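You operate a simulated robot arm through the tools that you are given. There is no shell and no other tool.

Carry out the task below with a simulated robot arm. There is one attempt and no reset: what you move stays moved.

JOB
Scrape the mortar crust off the ply board under the low pot.
Fine: lift the pot on to the bench first and stand it on the board again after; use the float and put it back. What is to be rubbed or washed off counts as gone when no trace of it is left.

It is judged by the outcome, as a careful person would: the job done as asked, and still so three seconds after it is handed in. It fails if anything else is knocked over, pushed out of place, dropped, spilled or broken.

ROBOT AND FRAMES
A 6-joint arm with a fingered hand, fixed in place. Base frame: the origin is at the foot of the arm, x ahead of it, y to its left, z up; the work surface is at about z = 0.8. Units: m, degrees, N and s.
With the tool pointing down near the work surface it reaches from about 0.18 to 0.9 m from the base axis. Its first joint turns from -166.0 to 166.0 degrees. Payload 5 kg.
The TCP is the grasp point between the finger pads, 0.037 m short of the fingertips. In the tool frame z runs along the fingers and y along their closing line. The gripper opens to 0.124 m. The gripper's body begins 0.043 m behind the TCP. The gripper is a hand of 3 fingers: y runs from the thumb to the fingers, the wrist lies at [-0.021, -0.125, -0.215] in the tool frame, and closing takes about 1.5 s.
Orientation is told as [roll, pitch, yaw] about the base's x, y, z axes, in that order, counted from this pose: with the fingers straight down and the wrist toward the robot, the tool's x, y and z point along [0, 1, 0], [1, 0, 0] and [0, 0, -1] of the base frame.

CONTROLS
- The arm moves only by the tool send_rows. Its argument "motion" is a list of rows, each a list of 6 numbers: the shift along the base's x, y, z in units of 25 mm (1.0 is 25 mm), then the turn, a rotation vector about the base's x, y, z in units of 5 degrees (1.0 is 5 degrees). In form: [[x, y, z, wx, wy, wz], ...]. A call has 1 to 20 rows; each row shifts and turns the commanded pose from where the row before left it. "hand" is the opening in per cent of the stroke, from 0 (shut) to 100 (fully open), set as the call begins (left out, the last holds). A call with a number of a shift or a turn outside -1 to 1 is refused whole. A row lasts 0.2 s, in which the tool goes at most 0.05 m and 8.6 degrees; a call with a longer step from one row to the next is refused whole, and so is a gripper value outside its range. Where a pose cannot be reached the arm comes as near as it can. A force on the tool above 40 N (or 10 N above the force at the start of the call, whichever is more), or a blocked arm, ends the call early, and 0.2 s more pass. The fingers move at their own pace (about 0.072 m/s each) and stop on an object; they squeeze with about 27 N. The grip force told is the motor's: it shows also when the fingers shut on nothing. Time passes only in rows, and 0.2 s behind the last, so rows that do not move let the fingers close. The reply holds the time, the measured pose of the TCP, the force on the tool along the base axes, the opening and the grip force, in the units named above and with some noise, with the torque about the TCP (base axes, N m) and any sound that the robot's microphone picked up.
- Cameras (640 x 400 px; columns grow to the right, rows downward): "scene" is fixed at [0.4096, 0.5106, 1.4766]; the picture's right is [-0.94, -0.34, 0.00], its down [-0.26, 0.73, -0.63] and it looks along [0.21, -0.59, -0.78] (base axes); focal length 267 px, centre (320, 200). "wrist" rides on the gripper at [0.072, -0.104, -0.154] in the tool frame; the picture's right is [-0.83, 0.26, -0.49], its down [-0.51, -0.72, 0.47] and it looks along [-0.23, 0.64, 0.73] (tool axes); focal length 243 px, centre (320, 200).
- grab_frame(camera): a new picture of that camera. No time passes.
- set_fingers(index, middle, thumb_bend, thumb_turn): sets how far each is bent, from 0 (flat) to 1 (curled in); at 0.3 the hand is open as for a grip, at 0.7 the pads meet at the TCP. One left out holds its place. A second passes; each finger stops where it meets its share of the squeeze, and holds until it gets a number again. A gripper value or a shape takes the hand back. It gives what a move gives, with no picture; readings hold the bend of each and the force on the fingers (four entries, about 0 where the hand has none), thumb and palm. thumb_turn goes from beside the hand (0) to across from the fingers (1), as for a grip.
- preshape(shape): the hand has 3 fingers and takes this shape, open, in about a second: jaw (thumb against the fingers, like two jaws); tri (thumb and two fingers); tip (a fingertip pinch); poke (one finger out to press); point (the index stretched); flat (the hand flat); cup (the hand cupped); fist (a fist). The gripper value then closes the fingers along that shape, each until it touches; the sizes above hold for jaw. It gives what a move gives, with no picture.
- probe_pixels(camera, pixels): for up to 12 pixels [column, row] of the newest picture of that camera ("zoom" is the newest enlarged one), the place [x, y, z] in the base frame of the surface seen there, good to about 0.003 m, but the place of the scene camera against the robot may be out by one fixed shift of up to 0.025 m in any direction. No time passes.
- inspect(camera, box): a new picture of the part [left, top, right, bottom] of that camera's present view, enlarged. No time passes.
- job_done(): hands the job in; it is judged then, once.

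Open the gripper and draw the arm clear of the work before you hand the job in, unless the task says otherwise.

The tools are called as a command line: name --pt "numbers of a row" for each row, then --argument value for the rest, lists and objects as JSON in quotes. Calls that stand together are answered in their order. send_rows: Moves the arm, as the interface text tells. Its arguments: {"type":"object","properties":{"motion":{"type":"array"},"hand":{"type":"number"}},"required":["motion"]} The other tools are called the same way: preshape (shape) gives the hand a shape; set_fingers (index, middle, thumb_bend, thumb_turn) moves the fingers one by one; grab_frame (camera) takes a picture; probe_pixels (camera, pixels) gives the place of the surface under pixels of a picture; inspect (camera, box) takes an enlarged picture of a part of a camera's view; job_done () hands the job in.

At the start:

```text
time_s: 0.0
eef_pos: [0.7419, -0.0691, 1.1219]
ee_rot: [0.0, 0.0, 0.0]
wrist_force: [0.8, 0.0, 0.0]
wrist_torque: [0.02, 0.0, 0.0]
grip_width: 0.1234
finger_force: 0.1
shape: jaw
bend: [0.3, 0.3, 0.3, 0.98]
finger forces: [0.1, 0.1, 0.0, 0.1, 0.1, 0.0]
```

scene: 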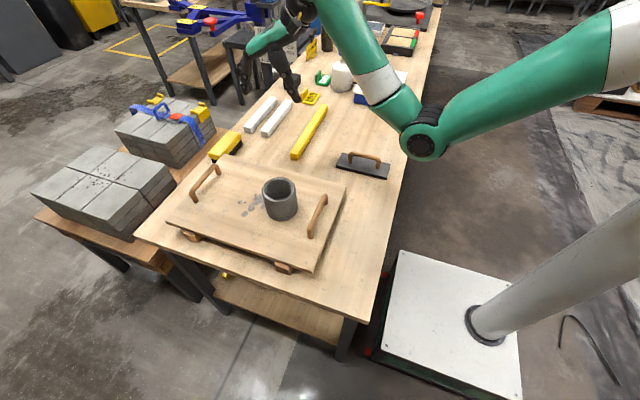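
wrist: 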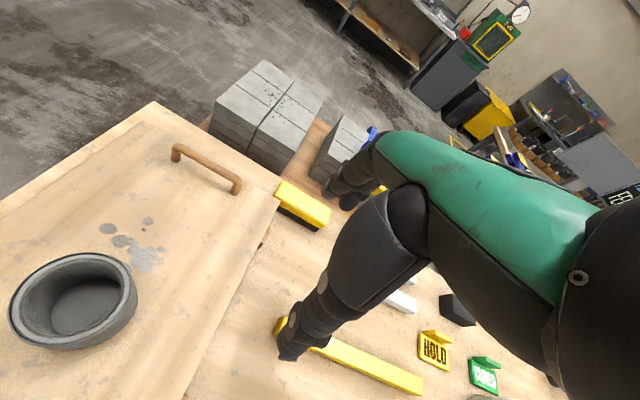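

The scene shows a ply board with a pot at about (280,198), mortar spots at (250,207), and a float at (363,165). I take enlarged pictures to see the details.

inspect --camera "scene" --box '[130, 120, 420, 300]'

inspect --camera "wrist" --box '[0, 150, 240, 380]'

```text
2.21 times, centred on (275, 210) of scene
```

zoom: 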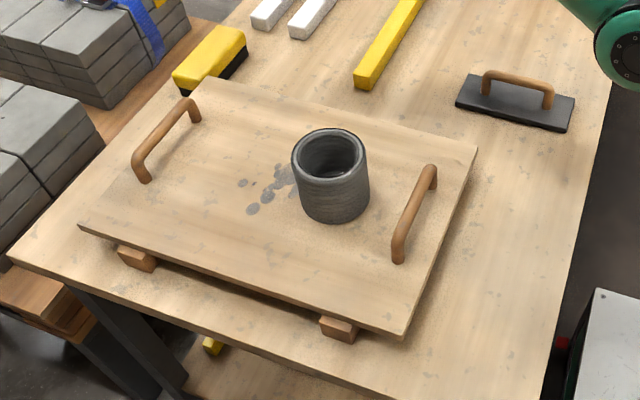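

```text
1.74 times, centred on (120, 265) of wrist
```

zoom: 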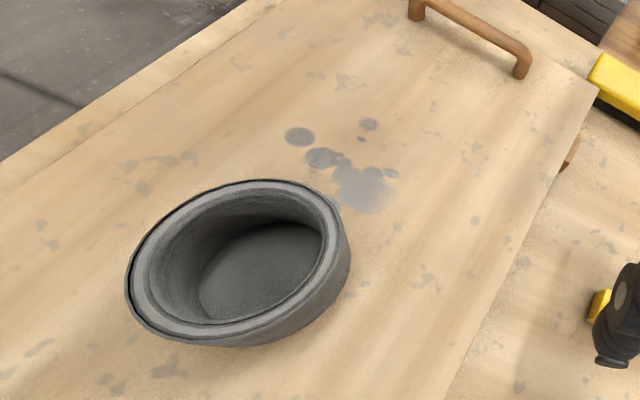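

I measure the pot, board, handles, mortar spots and float with the scene camera, and with the wrist camera to find the offset between them.

probe_pixels --camera "scene" --pixels '[[263, 187], [296, 190], [280, 179], [280, 205], [280, 218], [280, 195], [250, 207], [242, 203], [222, 155], [346, 188], [312, 271], [166, 223]]'

probe_pixels --camera "wrist" --pixels '[[14, 310], [133, 285], [85, 256], [70, 347], [85, 300], [145, 258], [107, 228], [122, 241], [147, 221], [175, 150], [238, 187], [205, 165]]'

probe_pixels --camera "scene" --pixels '[[338, 155], [389, 165], [386, 178], [335, 168], [352, 155], [365, 157], [379, 162], [318, 200], [325, 197], [310, 234], [194, 198], [218, 168]]'

```text
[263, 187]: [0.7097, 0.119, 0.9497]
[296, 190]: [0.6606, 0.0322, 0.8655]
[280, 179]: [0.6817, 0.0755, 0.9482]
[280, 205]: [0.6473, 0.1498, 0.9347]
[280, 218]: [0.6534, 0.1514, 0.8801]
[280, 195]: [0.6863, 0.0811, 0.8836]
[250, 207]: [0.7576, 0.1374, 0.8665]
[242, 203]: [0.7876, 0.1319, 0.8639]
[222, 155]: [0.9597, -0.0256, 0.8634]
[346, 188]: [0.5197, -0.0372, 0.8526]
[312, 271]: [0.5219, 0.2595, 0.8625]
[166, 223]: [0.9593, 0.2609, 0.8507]
```

```text
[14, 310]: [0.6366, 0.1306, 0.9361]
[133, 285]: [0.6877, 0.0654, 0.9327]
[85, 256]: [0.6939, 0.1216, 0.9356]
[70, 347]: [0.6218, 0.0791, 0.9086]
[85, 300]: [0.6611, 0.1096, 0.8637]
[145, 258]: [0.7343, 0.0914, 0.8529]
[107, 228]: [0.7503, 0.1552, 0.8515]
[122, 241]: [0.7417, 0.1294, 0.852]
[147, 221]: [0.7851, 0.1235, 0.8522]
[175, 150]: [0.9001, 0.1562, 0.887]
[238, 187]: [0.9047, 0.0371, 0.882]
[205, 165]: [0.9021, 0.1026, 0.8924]
```

```text
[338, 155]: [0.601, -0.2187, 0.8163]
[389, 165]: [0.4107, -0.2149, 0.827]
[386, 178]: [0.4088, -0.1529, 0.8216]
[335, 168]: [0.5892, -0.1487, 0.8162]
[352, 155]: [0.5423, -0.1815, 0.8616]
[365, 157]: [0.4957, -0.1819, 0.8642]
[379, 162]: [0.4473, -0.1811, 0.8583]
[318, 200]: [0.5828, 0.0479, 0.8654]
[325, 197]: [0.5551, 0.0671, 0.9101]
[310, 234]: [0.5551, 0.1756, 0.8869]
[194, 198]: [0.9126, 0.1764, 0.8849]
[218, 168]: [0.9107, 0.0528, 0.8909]
```

The scene camera reads about (+0.010, +0.018, +0.012) from the wrist camera (board top z 0.852 by wrist). Next I look for a free bench spot for the pot and inspect the float closely.

probe_pixels --camera "scene" --pixels '[[350, 240], [370, 230], [360, 210], [380, 250], [392, 215], [330, 165], [320, 160], [295, 158], [325, 110], [240, 150], [372, 200], [360, 260]]'

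inspect --camera "scene" --box '[320, 130, 410, 190]'

inspect --camera "scene" --box '[225, 160, 345, 240]'

```text
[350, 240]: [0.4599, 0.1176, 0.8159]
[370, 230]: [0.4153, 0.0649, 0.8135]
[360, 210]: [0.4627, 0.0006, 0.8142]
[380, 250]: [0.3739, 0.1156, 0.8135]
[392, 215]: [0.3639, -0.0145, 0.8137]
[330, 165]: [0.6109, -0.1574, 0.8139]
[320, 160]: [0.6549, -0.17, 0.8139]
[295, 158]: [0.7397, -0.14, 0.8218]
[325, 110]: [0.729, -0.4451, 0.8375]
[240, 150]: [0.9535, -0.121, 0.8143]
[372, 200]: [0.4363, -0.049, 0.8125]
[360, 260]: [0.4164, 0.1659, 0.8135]
```

```text
6.67 times, centred on (365, 160) of scene
```

zoom: 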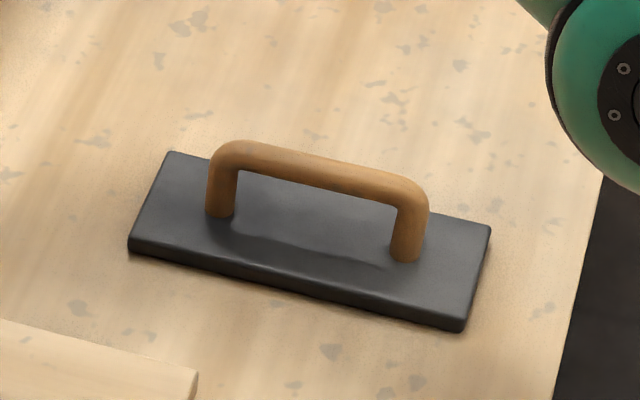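

```text
5.00 times, centred on (285, 200) of scene
```

zoom: 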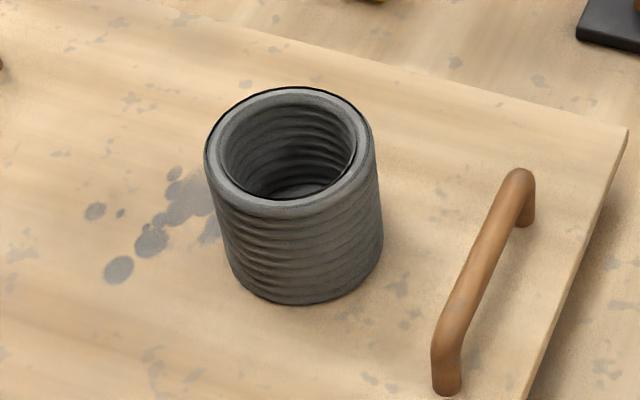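

The bench strip nearer the robot around (0.41, 0.05) is free, so the pot can stand there. I move above the pot first to look again with the wrist camera.

send_rows --pt "-0.41 0.82 -0.2 0 0 0" --pt "-0.41 0.82 -0.2 0 0 0" --pt "-0.41 0.82 -0.2 0 0 0" --pt "-0.41 0.82 -0.2 0 0 0" --pt "-0.41 0.82 -0.2 0 0 0" --pt "-0.41 0.82 -0.2 0 0 0" --pt "-0.41 0.82 -0.2 0 0 0" --pt "-0.41 0.82 -0.2 0 0 0" --hand 100

grab_frame --camera "wrist"

grab_frame --camera "scene"

```text
time_s: 1.8
eef_pos: [0.6604, 0.0956, 1.0823]
ee_rot: [0.0, 0.0, 0.0]
wrist_force: [0.6, -0.8, 1.3]
wrist_torque: [0.03, 0.02, -0.06]
grip_width: 0.1235
finger_force: 0.0
shape: jaw
bend: [0.3, 0.3, 0.3, 0.98]
finger forces: [0.0, 0.0, 0.0, 0.1, 0.0, 0.0]
```

```text
taken
```

wrist: 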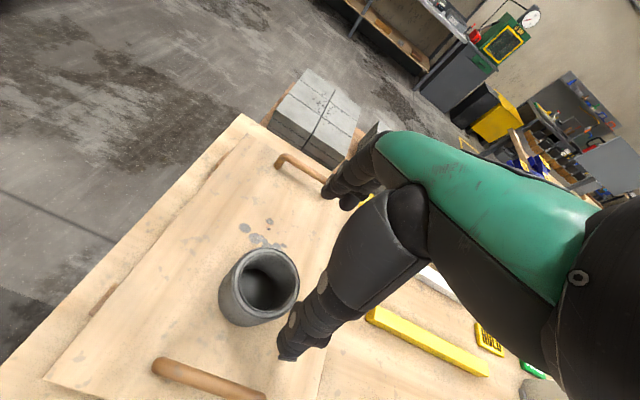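

```text
taken
```

scene: 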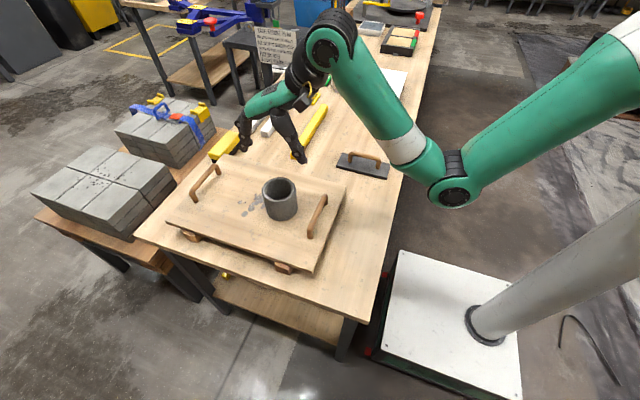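

The hand is roughly above the pot, seen at (258,287) in the wrist picture. I probe points on its rim to get its centre.

inspect --camera "wrist" --box '[200, 200, 328, 340]'

probe_pixels --camera "wrist" --pixels '[[222, 279], [235, 260], [260, 250], [285, 256], [297, 275], [290, 297], [268, 312], [240, 310], [225, 297], [240, 318], [262, 322], [268, 288]]'

```text
2.86 times, centred on (264, 270) of wrist
```

zoom: 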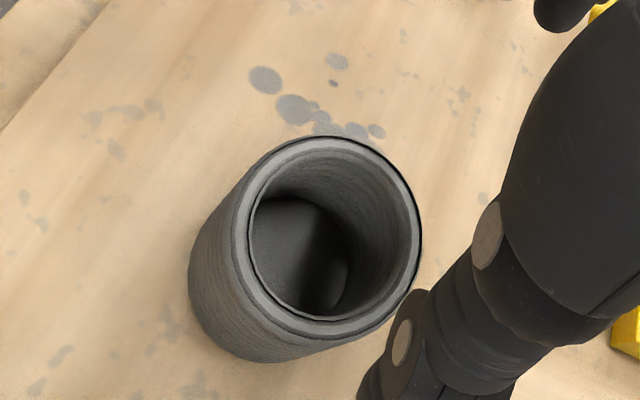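

```text
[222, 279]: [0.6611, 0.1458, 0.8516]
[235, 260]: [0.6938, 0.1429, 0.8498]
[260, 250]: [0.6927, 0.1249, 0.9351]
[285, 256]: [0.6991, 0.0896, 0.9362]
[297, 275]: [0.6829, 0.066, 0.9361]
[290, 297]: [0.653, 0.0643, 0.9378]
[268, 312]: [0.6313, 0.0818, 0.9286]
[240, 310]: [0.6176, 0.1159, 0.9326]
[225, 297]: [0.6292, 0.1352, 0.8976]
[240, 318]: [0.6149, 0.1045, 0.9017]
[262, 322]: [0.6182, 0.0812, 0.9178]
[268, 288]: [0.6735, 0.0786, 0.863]
```

Probing rim points in the enlarged picture for a cleaner fit of the pot's circle.

probe_pixels --camera "zoom" --pixels '[[242, 240], [262, 180], [325, 147], [380, 172], [412, 230], [400, 285], [335, 328], [270, 305], [292, 240], [236, 240], [325, 139], [418, 240]]'

```text
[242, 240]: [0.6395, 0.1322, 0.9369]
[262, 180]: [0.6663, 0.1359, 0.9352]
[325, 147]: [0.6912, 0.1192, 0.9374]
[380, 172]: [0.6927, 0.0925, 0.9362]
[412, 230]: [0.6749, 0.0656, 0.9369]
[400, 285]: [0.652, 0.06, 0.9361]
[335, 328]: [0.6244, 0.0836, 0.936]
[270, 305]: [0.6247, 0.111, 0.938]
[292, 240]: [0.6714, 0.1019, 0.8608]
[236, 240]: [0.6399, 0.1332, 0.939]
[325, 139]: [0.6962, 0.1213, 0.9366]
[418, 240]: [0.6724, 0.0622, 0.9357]
```

The pot's centre is about (0.658, 0.0995), outer diameter about 0.085, rim z 0.936. I descend straight to z about 0.955 first and look.

send_rows --pt "-0.1 0.16 -0.7 0 0 0" --pt "0 0 -0.8 0 0 0" --pt "0 0 -0.8 0 0 0" --pt "0 0 -0.8 0 0 0" --pt "0 0 -0.8 0 0 0" --pt "0 0 -0.8 0 0 0" --pt "0 0 -0.4 0 0 0"

grab_frame --camera "wrist"

inspect --camera "scene" --box '[200, 90, 360, 250]'

```text
time_s: 3.4
eef_pos: [0.6578, 0.0977, 0.9557]
ee_rot: [0.0, 0.0, 0.0]
wrist_force: [0.3, 0.7, -0.1]
wrist_torque: [0.03, -0.03, 0.0]
grip_width: 0.1238
finger_force: 0.0
shape: jaw
bend: [0.3, 0.3, 0.3, 0.98]
finger forces: [0.1, 0.1, 0.1, 0.1, 0.0, 0.1]
```

```text
taken
```

wrist: 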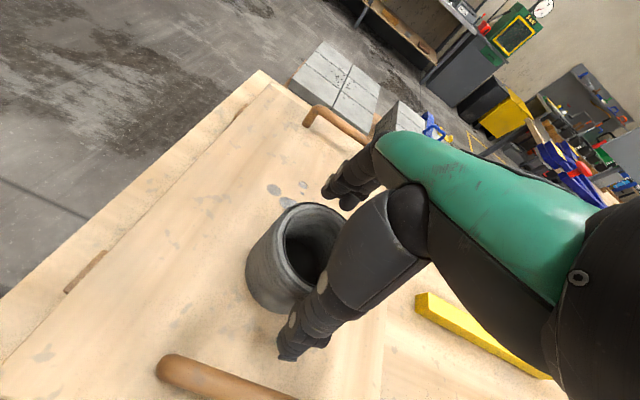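

```text
2.50 times, centred on (280, 170) of scene
```

zoom: 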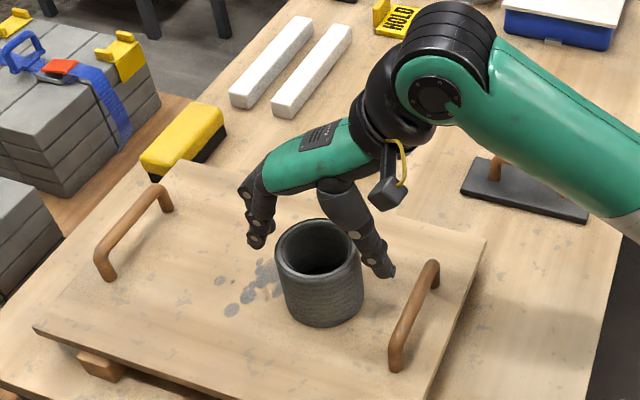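

The fingers (262,238) and thumb (385,270) in the zoom straddle the pot. I probe their tips and the pot rim in the same picture to compare.

probe_pixels --camera "zoom" --pixels '[[388, 272], [376, 250], [360, 225], [258, 240], [268, 228], [247, 215], [280, 245], [358, 255], [320, 222], [320, 285], [320, 310], [250, 190]]'

```text
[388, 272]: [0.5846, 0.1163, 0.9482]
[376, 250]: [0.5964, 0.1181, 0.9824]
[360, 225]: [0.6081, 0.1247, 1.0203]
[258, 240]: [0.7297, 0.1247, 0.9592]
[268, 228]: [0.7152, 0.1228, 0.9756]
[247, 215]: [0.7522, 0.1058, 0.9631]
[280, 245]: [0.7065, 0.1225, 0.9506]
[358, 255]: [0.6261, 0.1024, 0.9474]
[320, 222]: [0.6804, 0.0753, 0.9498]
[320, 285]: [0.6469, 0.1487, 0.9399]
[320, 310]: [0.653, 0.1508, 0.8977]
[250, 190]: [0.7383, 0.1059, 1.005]
```

The thumb and fingers are clear on both sides of the pot in line with its centre. I lower to TCP z about 0.905.

send_rows --pt "0.02 0.06 -0.5 0 0 0" --pt "0 0 -0.5 0 0 0" --pt "0 0 -0.5 0 0 0" --pt "0 0 -0.5 0 0 0"

inspect --camera "scene" --box '[200, 110, 360, 250]'

```text
time_s: 4.4
eef_pos: [0.6583, 0.0999, 0.9065]
ee_rot: [0.0, -0.2, -0.1]
wrist_force: [2.2, 0.4, 3.4]
wrist_torque: [0.02, -0.09, 0.0]
grip_width: 0.1235
finger_force: 0.1
shape: jaw
bend: [0.3, 0.3, 0.3, 0.98]
finger forces: [2.5, 0.0, 0.1, 0.0, 0.0, 0.1]
```

```text
2.86 times, centred on (280, 180) of scene
```

zoom: 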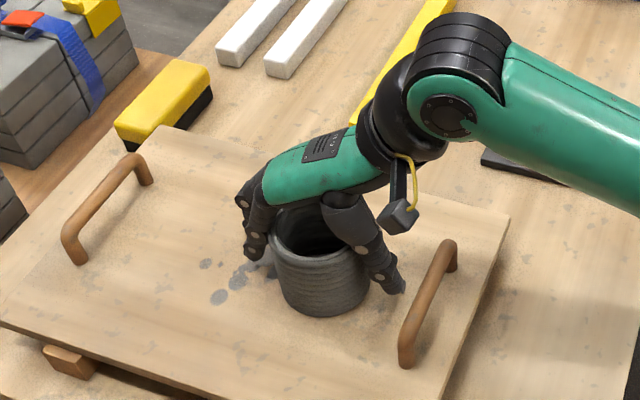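

The index finger touches lightly (2.5 N) with a push along +x, so the pot is a little close on the finger side. I shift +5 mm in x and up 3 mm.

send_rows --pt "0.1 0 0.15 0 0 0" --pt "0.12 0 0 0 0 0"

```text
time_s: 5.0
eef_pos: [0.663, 0.0997, 0.9094]
ee_rot: [-0.1, 0.2, 0.0]
wrist_force: [-1.3, 0.1, 0.7]
wrist_torque: [0.02, -0.05, 0.0]
grip_width: 0.124
finger_force: 0.1
shape: jaw
bend: [0.3, 0.3, 0.3, 0.98]
finger forces: [0.1, 0.1, 0.0, 0.1, 1.1, 0.1]
```

Now the thumb just touches (1.1 N), so the centre lies in between; I shift back 2.5 mm and close the hand.

send_rows --pt "-0.1 0 0 0 0 0"

send_rows --pt "0 0 0 0 0 0" --pt "0 0 0 0 0 0" --pt "0 0 0 0 0 0" --pt "0 0 0 0 0 0" --pt "0 0 0 0 0 0" --pt "0 0 0 0 0 0" --pt "0 0 0 0 0 0" --hand 0

inspect --camera "scene" --box '[200, 110, 360, 250]'

```text
time_s: 5.4
eef_pos: [0.6603, 0.0998, 0.909]
ee_rot: [0.0, 0.0, 0.0]
wrist_force: [0.6, 0.0, 0.3]
wrist_torque: [0.0, 0.0, -0.01]
grip_width: 0.1237
finger_force: 0.1
shape: jaw
bend: [0.3, 0.3, 0.3, 0.98]
finger forces: [0.0, 0.0, 0.1, 0.0, 0.0, 0.0]
```

```text
time_s: 7.0
eef_pos: [0.6612, 0.1004, 0.9094]
ee_rot: [0.0, -0.1, 0.0]
wrist_force: [-0.2, 0.0, -0.3]
wrist_torque: [0.03, 0.01, -0.11]
grip_width: 0.0763
finger_force: 27.9
shape: jaw
bend: [0.73, 0.4, 0.63, 0.99]
finger forces: [15.7, 7.2, 0.1, 0.0, 24.1, 0.1]
```

```text
2.86 times, centred on (280, 180) of scene
```

zoom: 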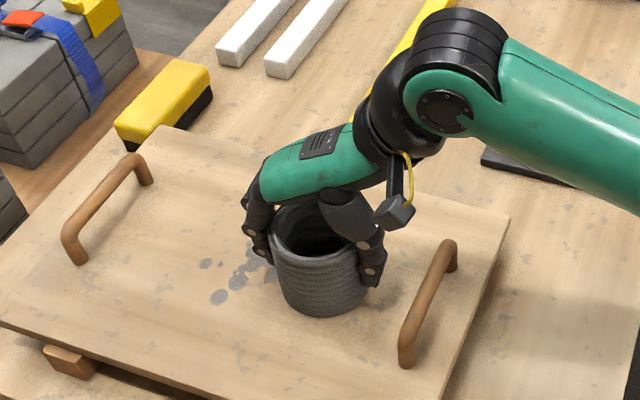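

The grip holds with 24 N at the thumb. I lift slowly by 1.5 cm to test whether the pot comes along level.

send_rows --pt "0 0 0.1 0 0 0" --pt "0 0 0.2 0 0 0" --pt "0 0 0.3 0 0 0" --pt "0 0 0 0 0 0"

inspect --camera "scene" --box '[200, 110, 360, 250]'

grab_frame --camera "wrist"

```text
time_s: 8.0
eef_pos: [0.6617, 0.1003, 0.9239]
ee_rot: [0.0, -0.1, -0.1]
wrist_force: [-0.4, 1.0, -5.6]
wrist_torque: [-0.01, 0.0, -0.03]
grip_width: 0.0761
finger_force: 26.9
shape: jaw
bend: [0.73, 0.4, 0.63, 1.0]
finger forces: [15.8, 7.2, 0.1, 0.0, 24.0, 0.0]
```

```text
2.86 times, centred on (280, 180) of scene
```

zoom: 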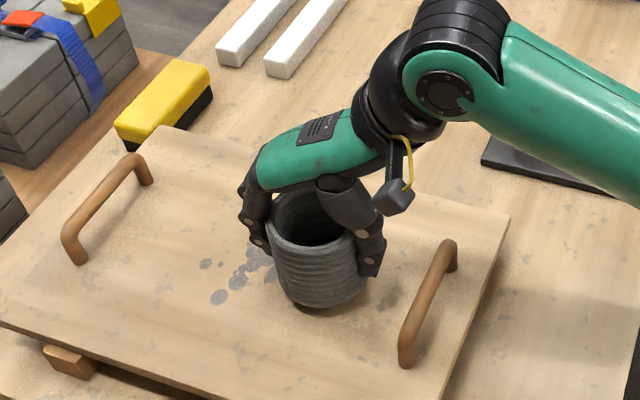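

```text
taken
```

wrist: 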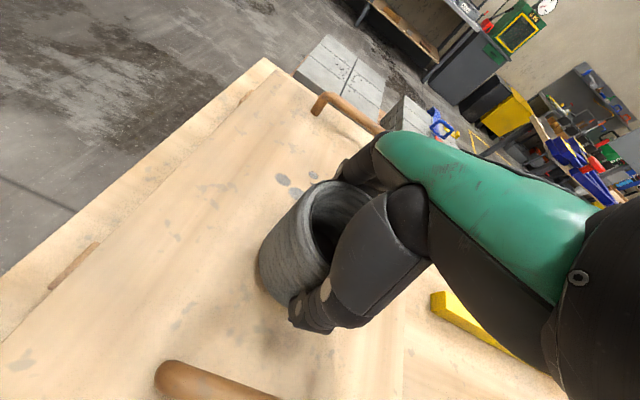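

The pot hangs level, about 5.6 N. I check the bench edge near the intended set-down spot with the scene camera.

grab_frame --camera "scene"

probe_pixels --camera "scene" --pixels '[[385, 230], [390, 230], [394, 230], [375, 270], [380, 270], [384, 270], [398, 200], [334, 220], [338, 210], [330, 230], [370, 235], [360, 235]]'

```text
taken
```

scene: 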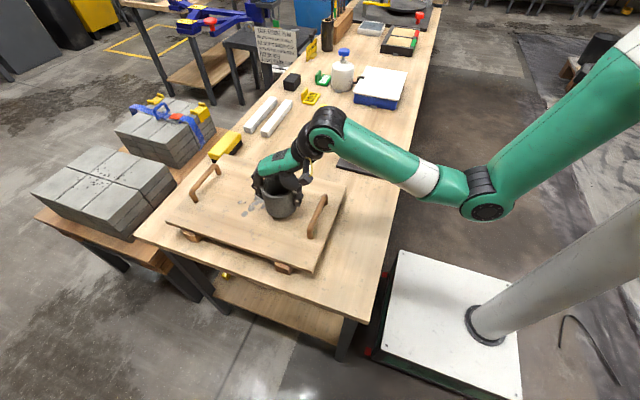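

```text
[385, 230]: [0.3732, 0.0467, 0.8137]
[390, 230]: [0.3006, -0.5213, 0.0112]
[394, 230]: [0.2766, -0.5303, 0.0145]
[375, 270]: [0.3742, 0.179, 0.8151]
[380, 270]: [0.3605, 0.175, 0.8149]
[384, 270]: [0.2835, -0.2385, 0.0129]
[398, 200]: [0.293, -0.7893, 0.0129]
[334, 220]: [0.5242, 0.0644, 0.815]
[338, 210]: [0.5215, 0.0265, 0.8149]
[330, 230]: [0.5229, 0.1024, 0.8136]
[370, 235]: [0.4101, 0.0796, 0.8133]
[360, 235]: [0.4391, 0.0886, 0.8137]
```

I check the height of the forearm and elbow, so the pot set near the robot will not be in the arm's way.

probe_pixels --camera "scene" --pixels '[[485, 205], [440, 185], [400, 170], [370, 155], [325, 135], [520, 170], [600, 90], [395, 178], [420, 190]]'

```text
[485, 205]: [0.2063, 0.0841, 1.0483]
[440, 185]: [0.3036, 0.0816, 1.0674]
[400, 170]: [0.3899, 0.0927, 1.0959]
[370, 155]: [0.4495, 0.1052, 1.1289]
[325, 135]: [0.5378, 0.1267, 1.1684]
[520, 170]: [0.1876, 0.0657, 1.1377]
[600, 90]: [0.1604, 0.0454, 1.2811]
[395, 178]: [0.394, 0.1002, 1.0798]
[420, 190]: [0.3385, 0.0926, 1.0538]
```

The forearm stays near z 1.0 or above, so a pot at (0.415, 0.05) with its top at 0.885 is clear. I lift to z 0.99, then carry the pot over the near handle to above that spot.

send_rows --pt "0 0 0.4 0 0 0" --pt "0 0 0.7 0 0 0" --pt "0 0 0.8 0 0 0" --pt "0 0 0.75 0 0 0" --pt "-0.4 -0.08 0 0 0 0" --pt "-0.8 -0.16 0 0 0 0" --pt "-0.9 -0.18 0 0 0 0" --pt "-0.9 -0.18 0 0 0 0" --pt "-0.9 -0.18 0 0 0 0" --pt "-0.9 -0.18 0 0 0 0" --pt "-0.9 -0.18 0 0 0 0" --pt "-0.9 -0.18 0 0 0 0" --pt "-0.9 -0.18 0 0 0 0" --pt "-0.9 -0.18 0 0 0 0" --pt "-0.9 -0.18 0 0 0 0" --pt "-0.5 -0.14 0 0 0 0" --pt "0 0 0 0 0 0"

grab_frame --camera "scene"

grab_frame --camera "wrist"

```text
time_s: 11.6
eef_pos: [0.4245, 0.0513, 0.987]
ee_rot: [0.1, -0.2, 0.0]
wrist_force: [0.2, -0.9, -5.6]
wrist_torque: [0.02, 0.0, -0.03]
grip_width: 0.076
finger_force: 26.6
shape: jaw
bend: [0.73, 0.41, 0.63, 1.0]
finger forces: [16.4, 7.7, 0.0, 0.1, 24.3, 0.0]
out of reach, approached as far as the arm can: row 16
```

```text
taken
```

scene: 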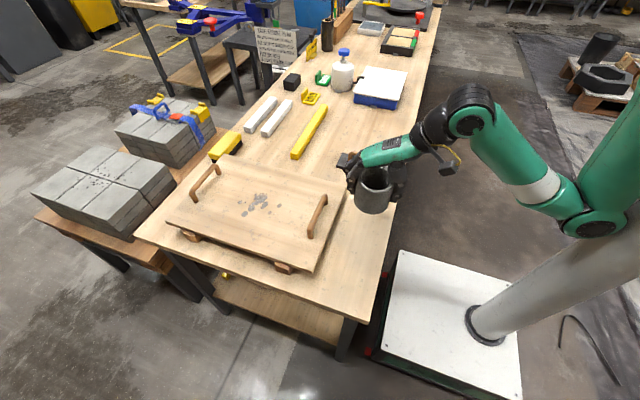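

```text
taken
```

wrist: 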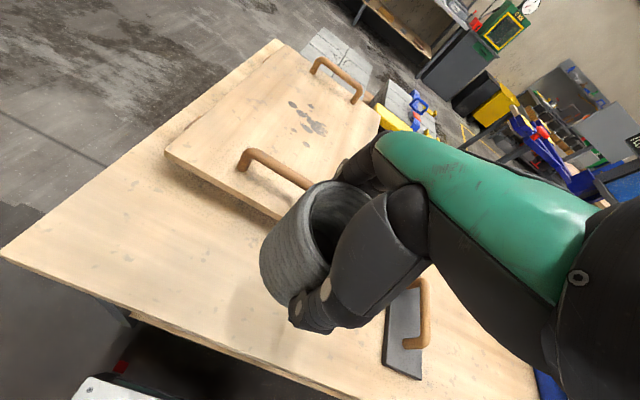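

The arm is at its fold limit near x 0.42, so I turn the hand +90° about the vertical (which I need for the float anyway), keeping the pot at about (0.43, 0.05).

send_rows --pt "0.1 0 0 0 0 1" --pt "0.1 0 0 0 0 1" --pt "0 0 0 0 0 1" --pt "0 0 0 0 0 1" --pt "0 0 0 0 0 1" --pt "0 0 0 0 0 1" --pt "0 0 0 0 0 1" --pt "0 0 0 0 0 1" --pt "0 0 0 0 0 1"

grab_frame --camera "scene"

```text
time_s: 13.6
eef_pos: [0.4246, 0.0521, 0.9853]
ee_rot: [0.0, 0.0, 45.2]
wrist_force: [0.0, -0.4, -5.8]
wrist_torque: [-0.01, -0.01, 0.02]
grip_width: 0.0758
finger_force: 26.9
shape: jaw
bend: [0.73, 0.41, 0.63, 1.0]
finger forces: [16.8, 7.5, 0.1, 0.1, 24.0, 0.0]
```

```text
taken
```

scene: 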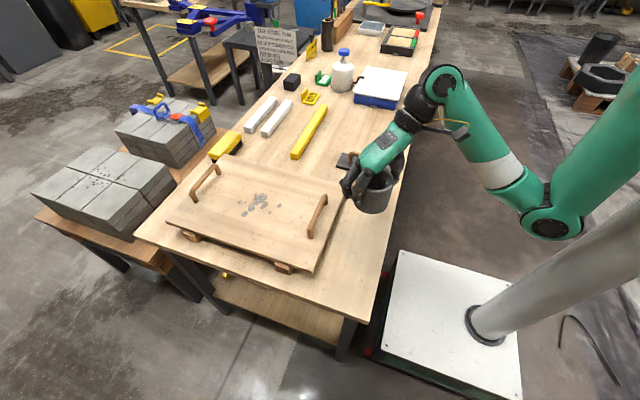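

The turn works well (45° so far) and the arm has moved out of its fold limit. I finish the turn to 90°.

send_rows --pt "0 0 0 0 0 1" --pt "0 0 0 0 0 1" --pt "0 0 0 0 0 1" --pt "0 0 0 0 0 1" --pt "0 0 0 0 0 1" --pt "0 0 0 0 0 1" --pt "0 0 0 0 0 1" --pt "0 0 0 0 0 1" --pt "0 0 0 0 0 1" --pt "0.2 0 0 0 0 0"

grab_frame --camera "scene"

grab_frame --camera "wrist"

```text
time_s: 15.8
eef_pos: [0.4414, 0.0935, 0.9257]
ee_rot: [-0.1, 0.0, 90.1]
wrist_force: [-0.1, -0.2, -6.0]
wrist_torque: [0.0, -0.01, 0.0]
grip_width: 0.0757
finger_force: 26.9
shape: jaw
bend: [0.73, 0.41, 0.63, 1.0]
finger forces: [16.7, 7.5, 0.0, 0.0, 23.8, 0.1]
out of reach, approached as far as the arm can: row 5, 6, 7, 8, 9
```

```text
taken
```

scene: 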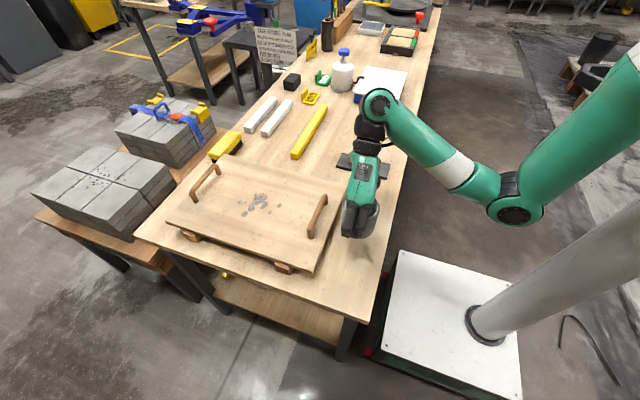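

```text
taken
```

wrist: 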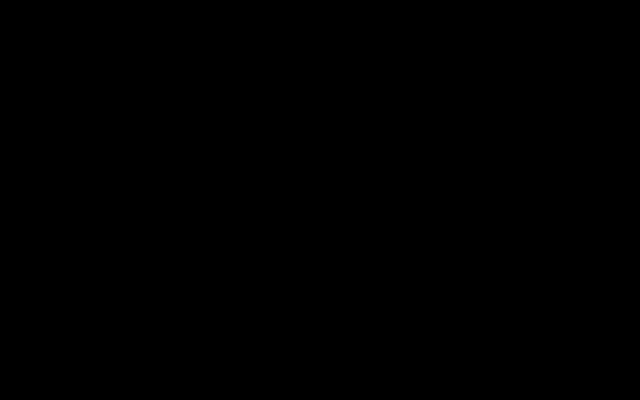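

At yaw 90° the arm hits its limits (pose drifted to (0.441, 0.094, 0.926)), whereas 45° was fine. I turn back gradually to 45° and check the pose.

send_rows --pt "0 0 0 0 0 -1" --pt "0 0 0 0 0 -1" --pt "0 0 0 0 0 -1"

```text
time_s: 16.6
eef_pos: [0.4396, 0.0924, 0.9251]
ee_rot: [-0.1, 0.0, 74.9]
wrist_force: [1.2, 0.3, -6.5]
wrist_torque: [0.0, 0.01, 0.03]
grip_width: 0.0755
finger_force: 26.6
shape: jaw
bend: [0.73, 0.41, 0.63, 1.0]
finger forces: [16.6, 7.5, 0.0, 0.0, 23.9, 0.1]
```

The commanded pose follows the reached one, so it is safe. I continue to yaw 45° and shift to x 0.43.

send_rows --pt "-0.06 0 0.1 0 0 -1" --pt "-0.06 0 0.1 0 0 -1" --pt "-0.06 0 0 0 0 -1" --pt "-0.06 0 0 0 0 -1" --pt "-0.06 0 0 0 0 -1" --pt "-0.06 0 0 0 0 -1" --pt "0 0 0 0 0 0"

grab_frame --camera "scene"

grab_frame --camera "wrist"

```text
time_s: 18.2
eef_pos: [0.4314, 0.093, 0.9304]
ee_rot: [0.0, 0.0, 44.9]
wrist_force: [0.3, -0.3, -5.8]
wrist_torque: [0.02, 0.03, 0.01]
grip_width: 0.0756
finger_force: 26.7
shape: jaw
bend: [0.73, 0.41, 0.63, 1.0]
finger forces: [16.7, 7.7, 0.0, 0.0, 23.8, 0.1]
```

```text
taken
```

scene: 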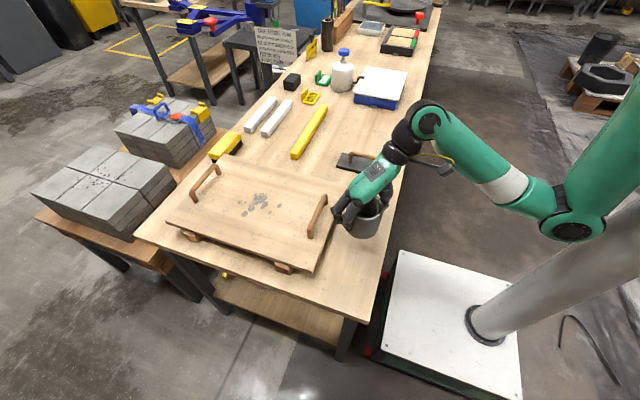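

```text
taken
```

wrist: 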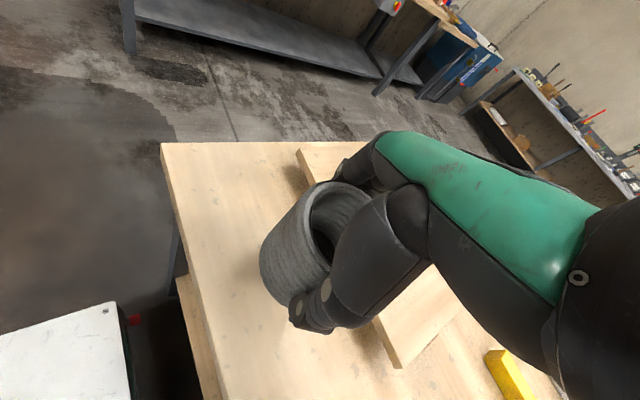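

The pot hangs at (0.431, 0.093) with clear bench below. I shift 8 mm toward the robot and lower in small steps until contact.

send_rows --pt "-0.15 0 -0.2 0 0 0" --pt "-0.15 0 -0.4 0 0 0" --pt "0 0 -0.5 0 0 0" --pt "0 0 -0.5 0 0 0" --pt "0 0 -0.5 0 0 0" --pt "0 0 -0.4 0 0 0"

inspect --camera "scene" --box '[260, 120, 430, 290]'

```text
time_s: 19.6
eef_pos: [0.4233, 0.0932, 0.8685]
ee_rot: [0.1, 0.0, 45.0]
wrist_force: [-0.4, 0.6, -5.3]
wrist_torque: [0.0, 0.03, 0.02]
grip_width: 0.0754
finger_force: 27.0
shape: jaw
bend: [0.73, 0.41, 0.63, 1.0]
finger forces: [16.7, 7.8, 0.0, 0.1, 23.7, 0.0]
```

```text
2.35 times, centred on (345, 205) of scene
```

zoom: 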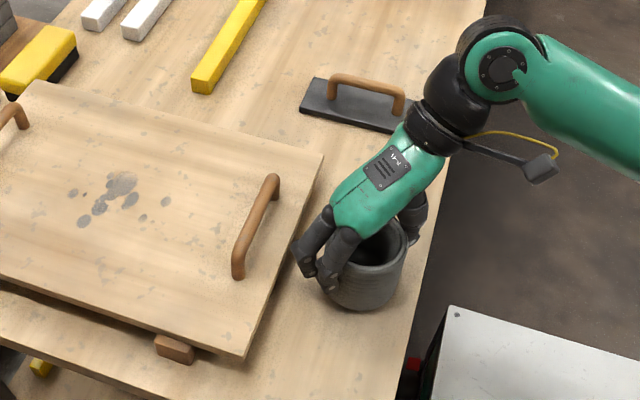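

Still hanging free (−5.3 N), about 1 cm to go. I lower in 2 mm steps toward contact.

send_rows --pt "0 0 -0.1 0 0 0" --pt "0 0 -0.1 0 0 0" --pt "0 0 -0.08 0 0 0" --pt "0 0 -0.08 0 0 0"

```text
time_s: 20.6
eef_pos: [0.4227, 0.0919, 0.8596]
ee_rot: [0.0, 0.0, 45.0]
wrist_force: [-0.6, 0.5, -5.8]
wrist_torque: [-0.02, -0.02, 0.03]
grip_width: 0.0757
finger_force: 27.1
shape: jaw
bend: [0.73, 0.41, 0.63, 1.0]
finger forces: [16.7, 7.9, 0.0, 0.0, 23.5, 0.1]
```

Still free at z 0.8596; I continue in 1 mm steps.

send_rows --pt "0 0 -0.05 0 0 0" --pt "0 0 -0.05 0 0 0"

send_rows --pt "0 0 -0.04 0 0 0" --pt "0 0 0 0 0 0"

```text
time_s: 21.2
eef_pos: [0.4233, 0.0935, 0.8577]
ee_rot: [-0.1, -0.1, 45.0]
wrist_force: [-1.9, -0.1, 4.6]
wrist_torque: [-0.04, 0.05, -0.01]
grip_width: 0.0757
finger_force: 27.1
shape: jaw
bend: [0.73, 0.41, 0.63, 1.0]
finger forces: [16.4, 7.8, 0.0, 0.1, 25.5, 0.0]
```

```text
time_s: 21.8
eef_pos: [0.4231, 0.0928, 0.8572]
ee_rot: [-0.1, 0.0, 45.0]
wrist_force: [-2.3, -1.4, 17.8]
wrist_torque: [-0.12, 0.11, -0.03]
grip_width: 0.0752
finger_force: 27.1
shape: jaw
bend: [0.74, 0.41, 0.63, 1.0]
finger forces: [17.6, 8.5, 0.0, 0.1, 27.4, 0.0]
```

The pot stands on the bench (reaction 17.8 N). I ease up a touch and open the hand.

send_rows --pt "0 0 0.05 0 0 0" --pt "0 0 0 0 0 0"

send_rows --pt "0 0 0 0 0 0" --pt "0 0 0 0 0 0" --pt "0 0 0 0 0 0" --pt "0 0 0 0 0 0" --pt "0 0 0 0 0 0" --pt "0 0 0 0 0 0" --hand 100

inspect --camera "scene" --box '[260, 120, 430, 290]'

```text
time_s: 22.4
eef_pos: [0.4228, 0.0925, 0.8582]
ee_rot: [0.0, -0.1, 45.0]
wrist_force: [2.9, 0.3, 9.0]
wrist_torque: [0.07, -0.08, -0.05]
grip_width: 0.0756
finger_force: 26.8
shape: jaw
bend: [0.73, 0.41, 0.63, 1.0]
finger forces: [19.0, 9.6, 0.1, 0.0, 24.9, 0.1]
```

```text
time_s: 23.8
eef_pos: [0.4231, 0.0914, 0.8589]
ee_rot: [0.0, 0.0, 45.0]
wrist_force: [-0.2, -1.1, -0.5]
wrist_torque: [-0.05, -0.01, 0.0]
grip_width: 0.1234
finger_force: 0.1
shape: jaw
bend: [0.3, 0.3, 0.3, 0.98]
finger forces: [0.0, 0.0, 0.0, 0.0, 0.0, 0.0]
```

```text
2.35 times, centred on (345, 205) of scene
```

zoom: 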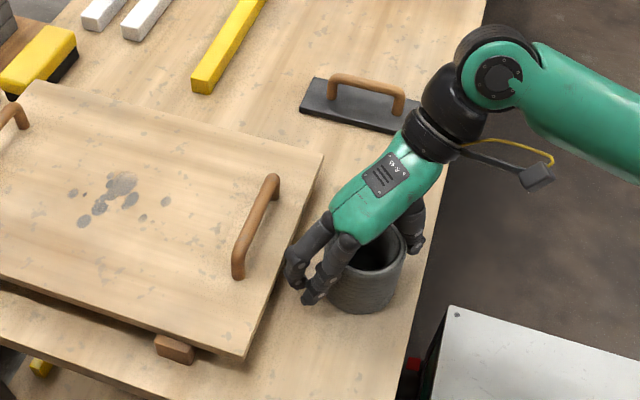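

The hand is open with no contact. I lift straight up, clear of the pot.

send_rows --pt "0 0 0.3 0 0 0" --pt "0 0 0.6 0 0 0" --pt "0 0 0.8 0 0 0" --pt "0 0 0.8 0 0 0" --pt "0 0 0.8 0 0 0" --pt "0 0 0.8 0 0 0" --pt "0 0 0.8 0 0 0"

grab_frame --camera "scene"

grab_frame --camera "wrist"

```text
time_s: 25.4
eef_pos: [0.4226, 0.0917, 0.9777]
ee_rot: [0.0, -0.1, 44.9]
wrist_force: [-0.5, 0.4, 0.8]
wrist_torque: [0.01, 0.02, -0.05]
grip_width: 0.1235
finger_force: 0.0
shape: jaw
bend: [0.3, 0.3, 0.3, 0.98]
finger forces: [0.0, 0.0, 0.1, 0.0, 0.1, 0.1]
```

```text
taken
```

scene: 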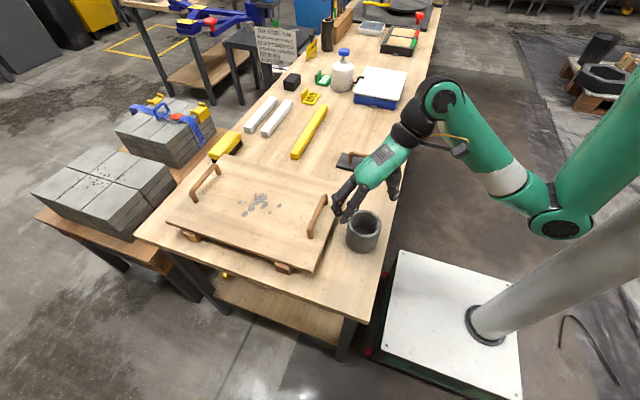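

```text
taken
```

wrist: 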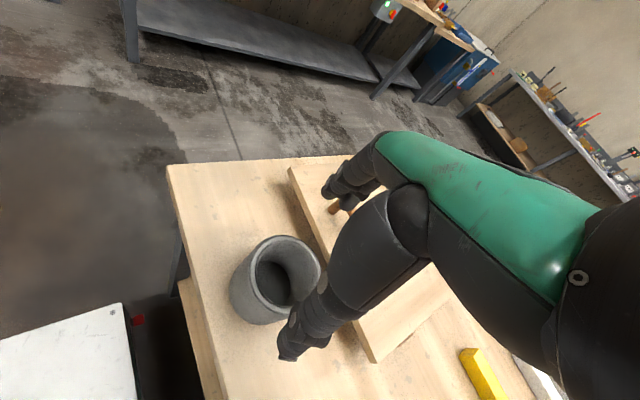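

The pot stands on the bench. Now I look closely at the crust and the float, and measure them.

inspect --camera "scene" --box '[220, 175, 310, 235]'

probe_pixels --camera "zoom" --pixels '[[142, 130], [168, 140], [155, 250], [190, 225], [230, 200], [300, 190], [330, 130], [345, 210], [410, 220], [180, 180], [260, 130], [330, 160]]'

inspect --camera "scene" --box '[325, 135, 405, 190]'

```text
6.67 times, centred on (265, 205) of scene
```

zoom: 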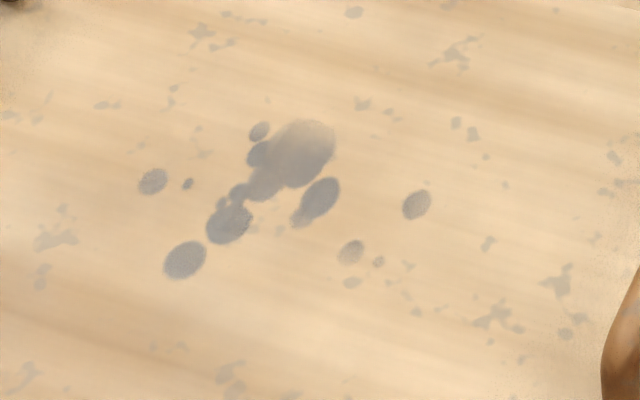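

```text
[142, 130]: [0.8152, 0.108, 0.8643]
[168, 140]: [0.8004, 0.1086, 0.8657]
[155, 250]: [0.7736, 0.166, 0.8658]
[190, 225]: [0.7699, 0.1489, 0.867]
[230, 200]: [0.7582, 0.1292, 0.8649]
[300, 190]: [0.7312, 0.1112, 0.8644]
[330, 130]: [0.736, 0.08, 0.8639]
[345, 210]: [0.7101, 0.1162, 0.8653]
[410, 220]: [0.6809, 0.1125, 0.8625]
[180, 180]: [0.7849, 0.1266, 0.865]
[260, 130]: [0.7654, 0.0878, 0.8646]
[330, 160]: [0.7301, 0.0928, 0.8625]
```

```text
7.27 times, centred on (365, 162) of scene
```

zoom: 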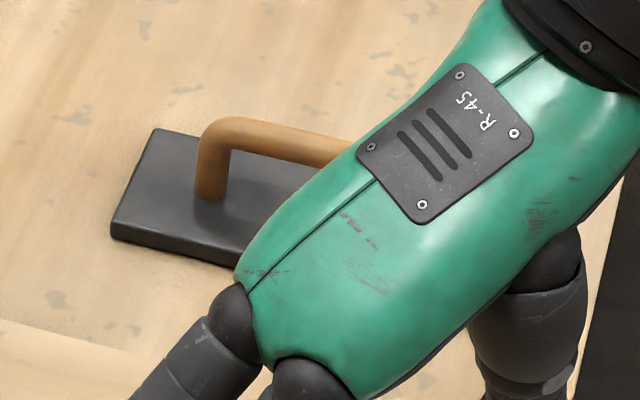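

The crust covers roughly x 0.665–0.79, y 0.06–0.155 in the robot frame; the float's plate (about 0.19 long in x) covers that in x. I rise and move toward the float while turning the hand toward yaw −45°.

send_rows --pt "0.28 -0.54 0.3 0 0 -1" --pt "0.28 -0.54 0.3 0 0 -1" --pt "0.28 -0.54 0.3 0 0 -1" --pt "0.28 -0.54 0.3 0 0 -1" --pt "0.28 -0.54 0.3 0 0 -1" --pt "0.28 -0.54 0.3 0 0 -1" --pt "0.28 -0.54 0.3 0 0 -1" --pt "0.28 -0.54 0.3 0 0 -1" --pt "0.28 -0.54 0.3 0 0 -1" --pt "0.28 -0.54 0.3 0 0 -1" --pt "0.28 -0.54 0 0 0 -1" --pt "0.28 -0.54 0 0 0 -1" --pt "0.28 -0.54 0 0 0 -1" --pt "0.28 -0.54 0 0 0 -1" --pt "0.28 -0.54 0 0 0 -1" --pt "0.28 -0.54 0 0 0 -1" --pt "0.28 -0.54 0 0 0 -1" --pt "0.28 -0.54 0 0 0 -1"

grab_frame --camera "scene"

grab_frame --camera "wrist"

```text
time_s: 29.2
eef_pos: [0.5503, -0.1513, 1.0544]
ee_rot: [0.0, 0.0, -45.2]
wrist_force: [-0.1, 0.2, 0.4]
wrist_torque: [0.01, -0.03, -0.03]
grip_width: 0.1237
finger_force: 0.1
shape: jaw
bend: [0.3, 0.3, 0.3, 0.98]
finger forces: [0.0, 0.1, 0.0, 0.0, 0.0, 0.0]
```

```text
taken
```

scene: 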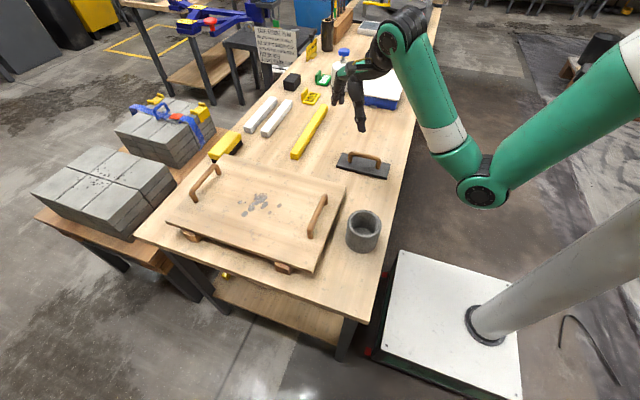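

```text
taken
```

wrist: 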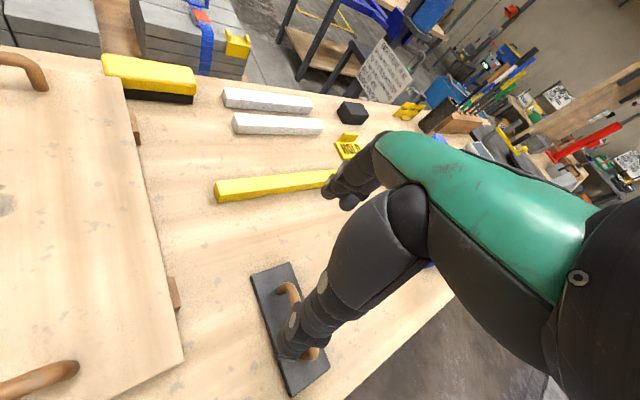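

Reachable without trouble. I finish the turn to yaw −90° while moving above the float handle.

send_rows --pt "-0.26 -0.2 0 0 0 -1" --pt "-0.26 -0.2 0 0 0 -1" --pt "-0.26 -0.2 0 0 0 -1" --pt "-0.26 -0.2 0 0 0 -1" --pt "-0.26 -0.2 0 0 0 -1" --pt "-0.26 -0.2 0 0 0 -1" --pt "-0.26 -0.2 0 0 0 -1" --pt "-0.26 -0.2 0 0 0 -1" --pt "-0.26 -0.2 0 0 0 -1"

grab_frame --camera "scene"

grab_frame --camera "wrist"

```text
time_s: 31.2
eef_pos: [0.4968, -0.2197, 1.0118]
ee_rot: [0.2, -0.1, -89.9]
wrist_force: [0.3, 0.0, 0.5]
wrist_torque: [0.01, 0.01, -0.03]
grip_width: 0.1239
finger_force: 0.1
shape: jaw
bend: [0.3, 0.3, 0.3, 0.98]
finger forces: [0.1, 0.1, 0.0, 0.0, 0.1, 0.0]
out of reach, approached as far as the arm can: row 6, 7, 8, 9
```

```text
taken
```

scene: 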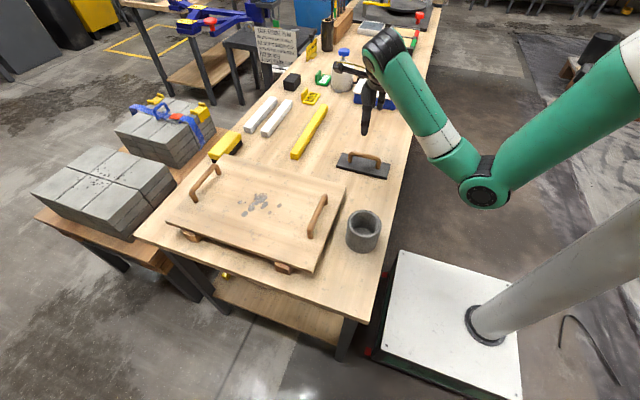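

```text
taken
```

wrist: 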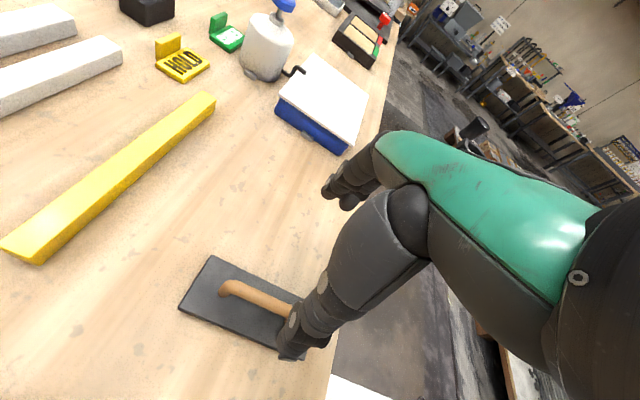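

Yaw −90° works here. I measure the float with the wrist camera: plate corners near (212,256), (180,308) and handle (228,288)–(292,314).

inspect --camera "wrist" --box '[170, 245, 330, 365]'

probe_pixels --camera "wrist" --pixels '[[213, 259], [183, 308], [272, 352], [225, 290], [240, 290], [255, 296], [270, 302], [285, 308], [232, 285], [210, 280], [240, 335], [300, 296]]'

```text
3.33 times, centred on (250, 305) of wrist
```

zoom: 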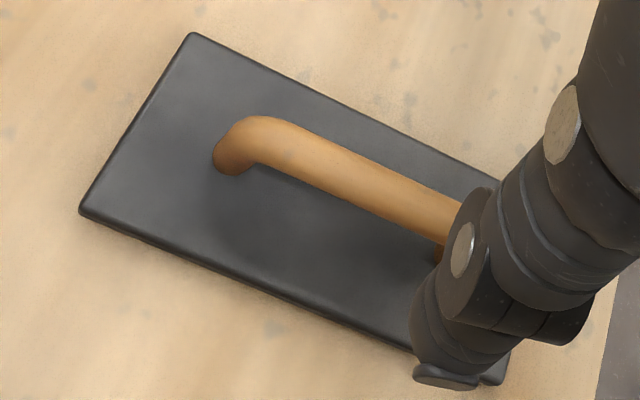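

```text
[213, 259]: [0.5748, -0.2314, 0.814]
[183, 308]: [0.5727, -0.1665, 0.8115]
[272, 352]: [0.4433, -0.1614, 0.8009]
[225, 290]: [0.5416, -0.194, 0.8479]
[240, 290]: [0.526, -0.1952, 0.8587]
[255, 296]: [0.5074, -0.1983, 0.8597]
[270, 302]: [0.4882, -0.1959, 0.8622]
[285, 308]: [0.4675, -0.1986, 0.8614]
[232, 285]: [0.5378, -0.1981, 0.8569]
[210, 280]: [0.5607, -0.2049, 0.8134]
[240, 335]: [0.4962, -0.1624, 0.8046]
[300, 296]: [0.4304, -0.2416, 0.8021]
```

The handle bar lies at y ≈ −0.197, z top ≈ 0.861, centred about x 0.485. I move down above it to z ≈ 0.93.

send_rows --pt "0 0 -0.8 0 0 0" --pt "-0.15 0.3 -0.8 0 0 0" --pt "-0.16 0.3 -0.8 0 0 0" --pt "-0.16 0.3 -0.8 0 0 0"

inspect --camera "scene" --box '[290, 70, 430, 200]'

grab_frame --camera "wrist"

```text
time_s: 32.2
eef_pos: [0.4877, -0.1965, 0.9326]
ee_rot: [0.1, 0.0, -90.0]
wrist_force: [-0.6, -0.3, -0.1]
wrist_torque: [-0.03, -0.03, 0.01]
grip_width: 0.1238
finger_force: 0.1
shape: jaw
bend: [0.3, 0.3, 0.3, 0.98]
finger forces: [0.1, 0.0, 0.0, 0.0, 0.0, 0.1]
```

```text
3.08 times, centred on (360, 135) of scene
```

zoom: 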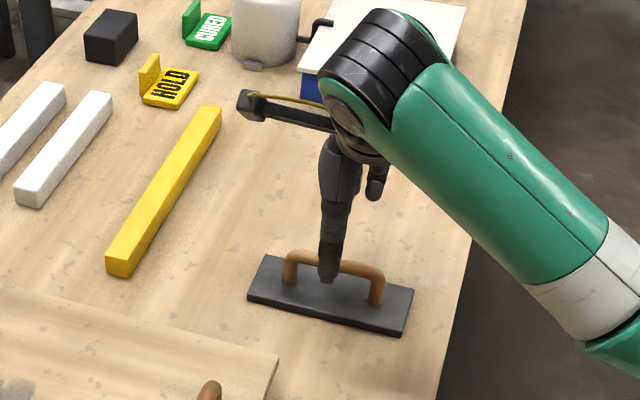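

```text
taken
```

wrist: 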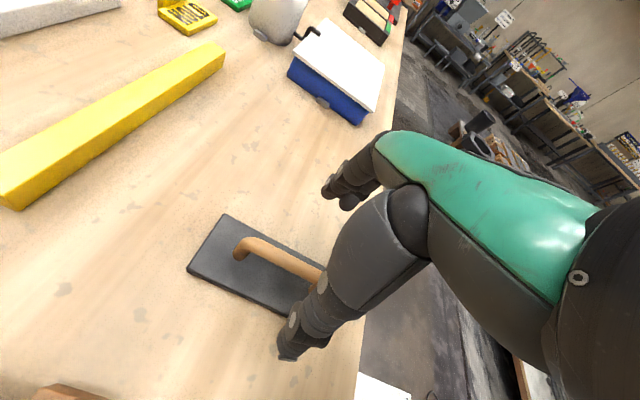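

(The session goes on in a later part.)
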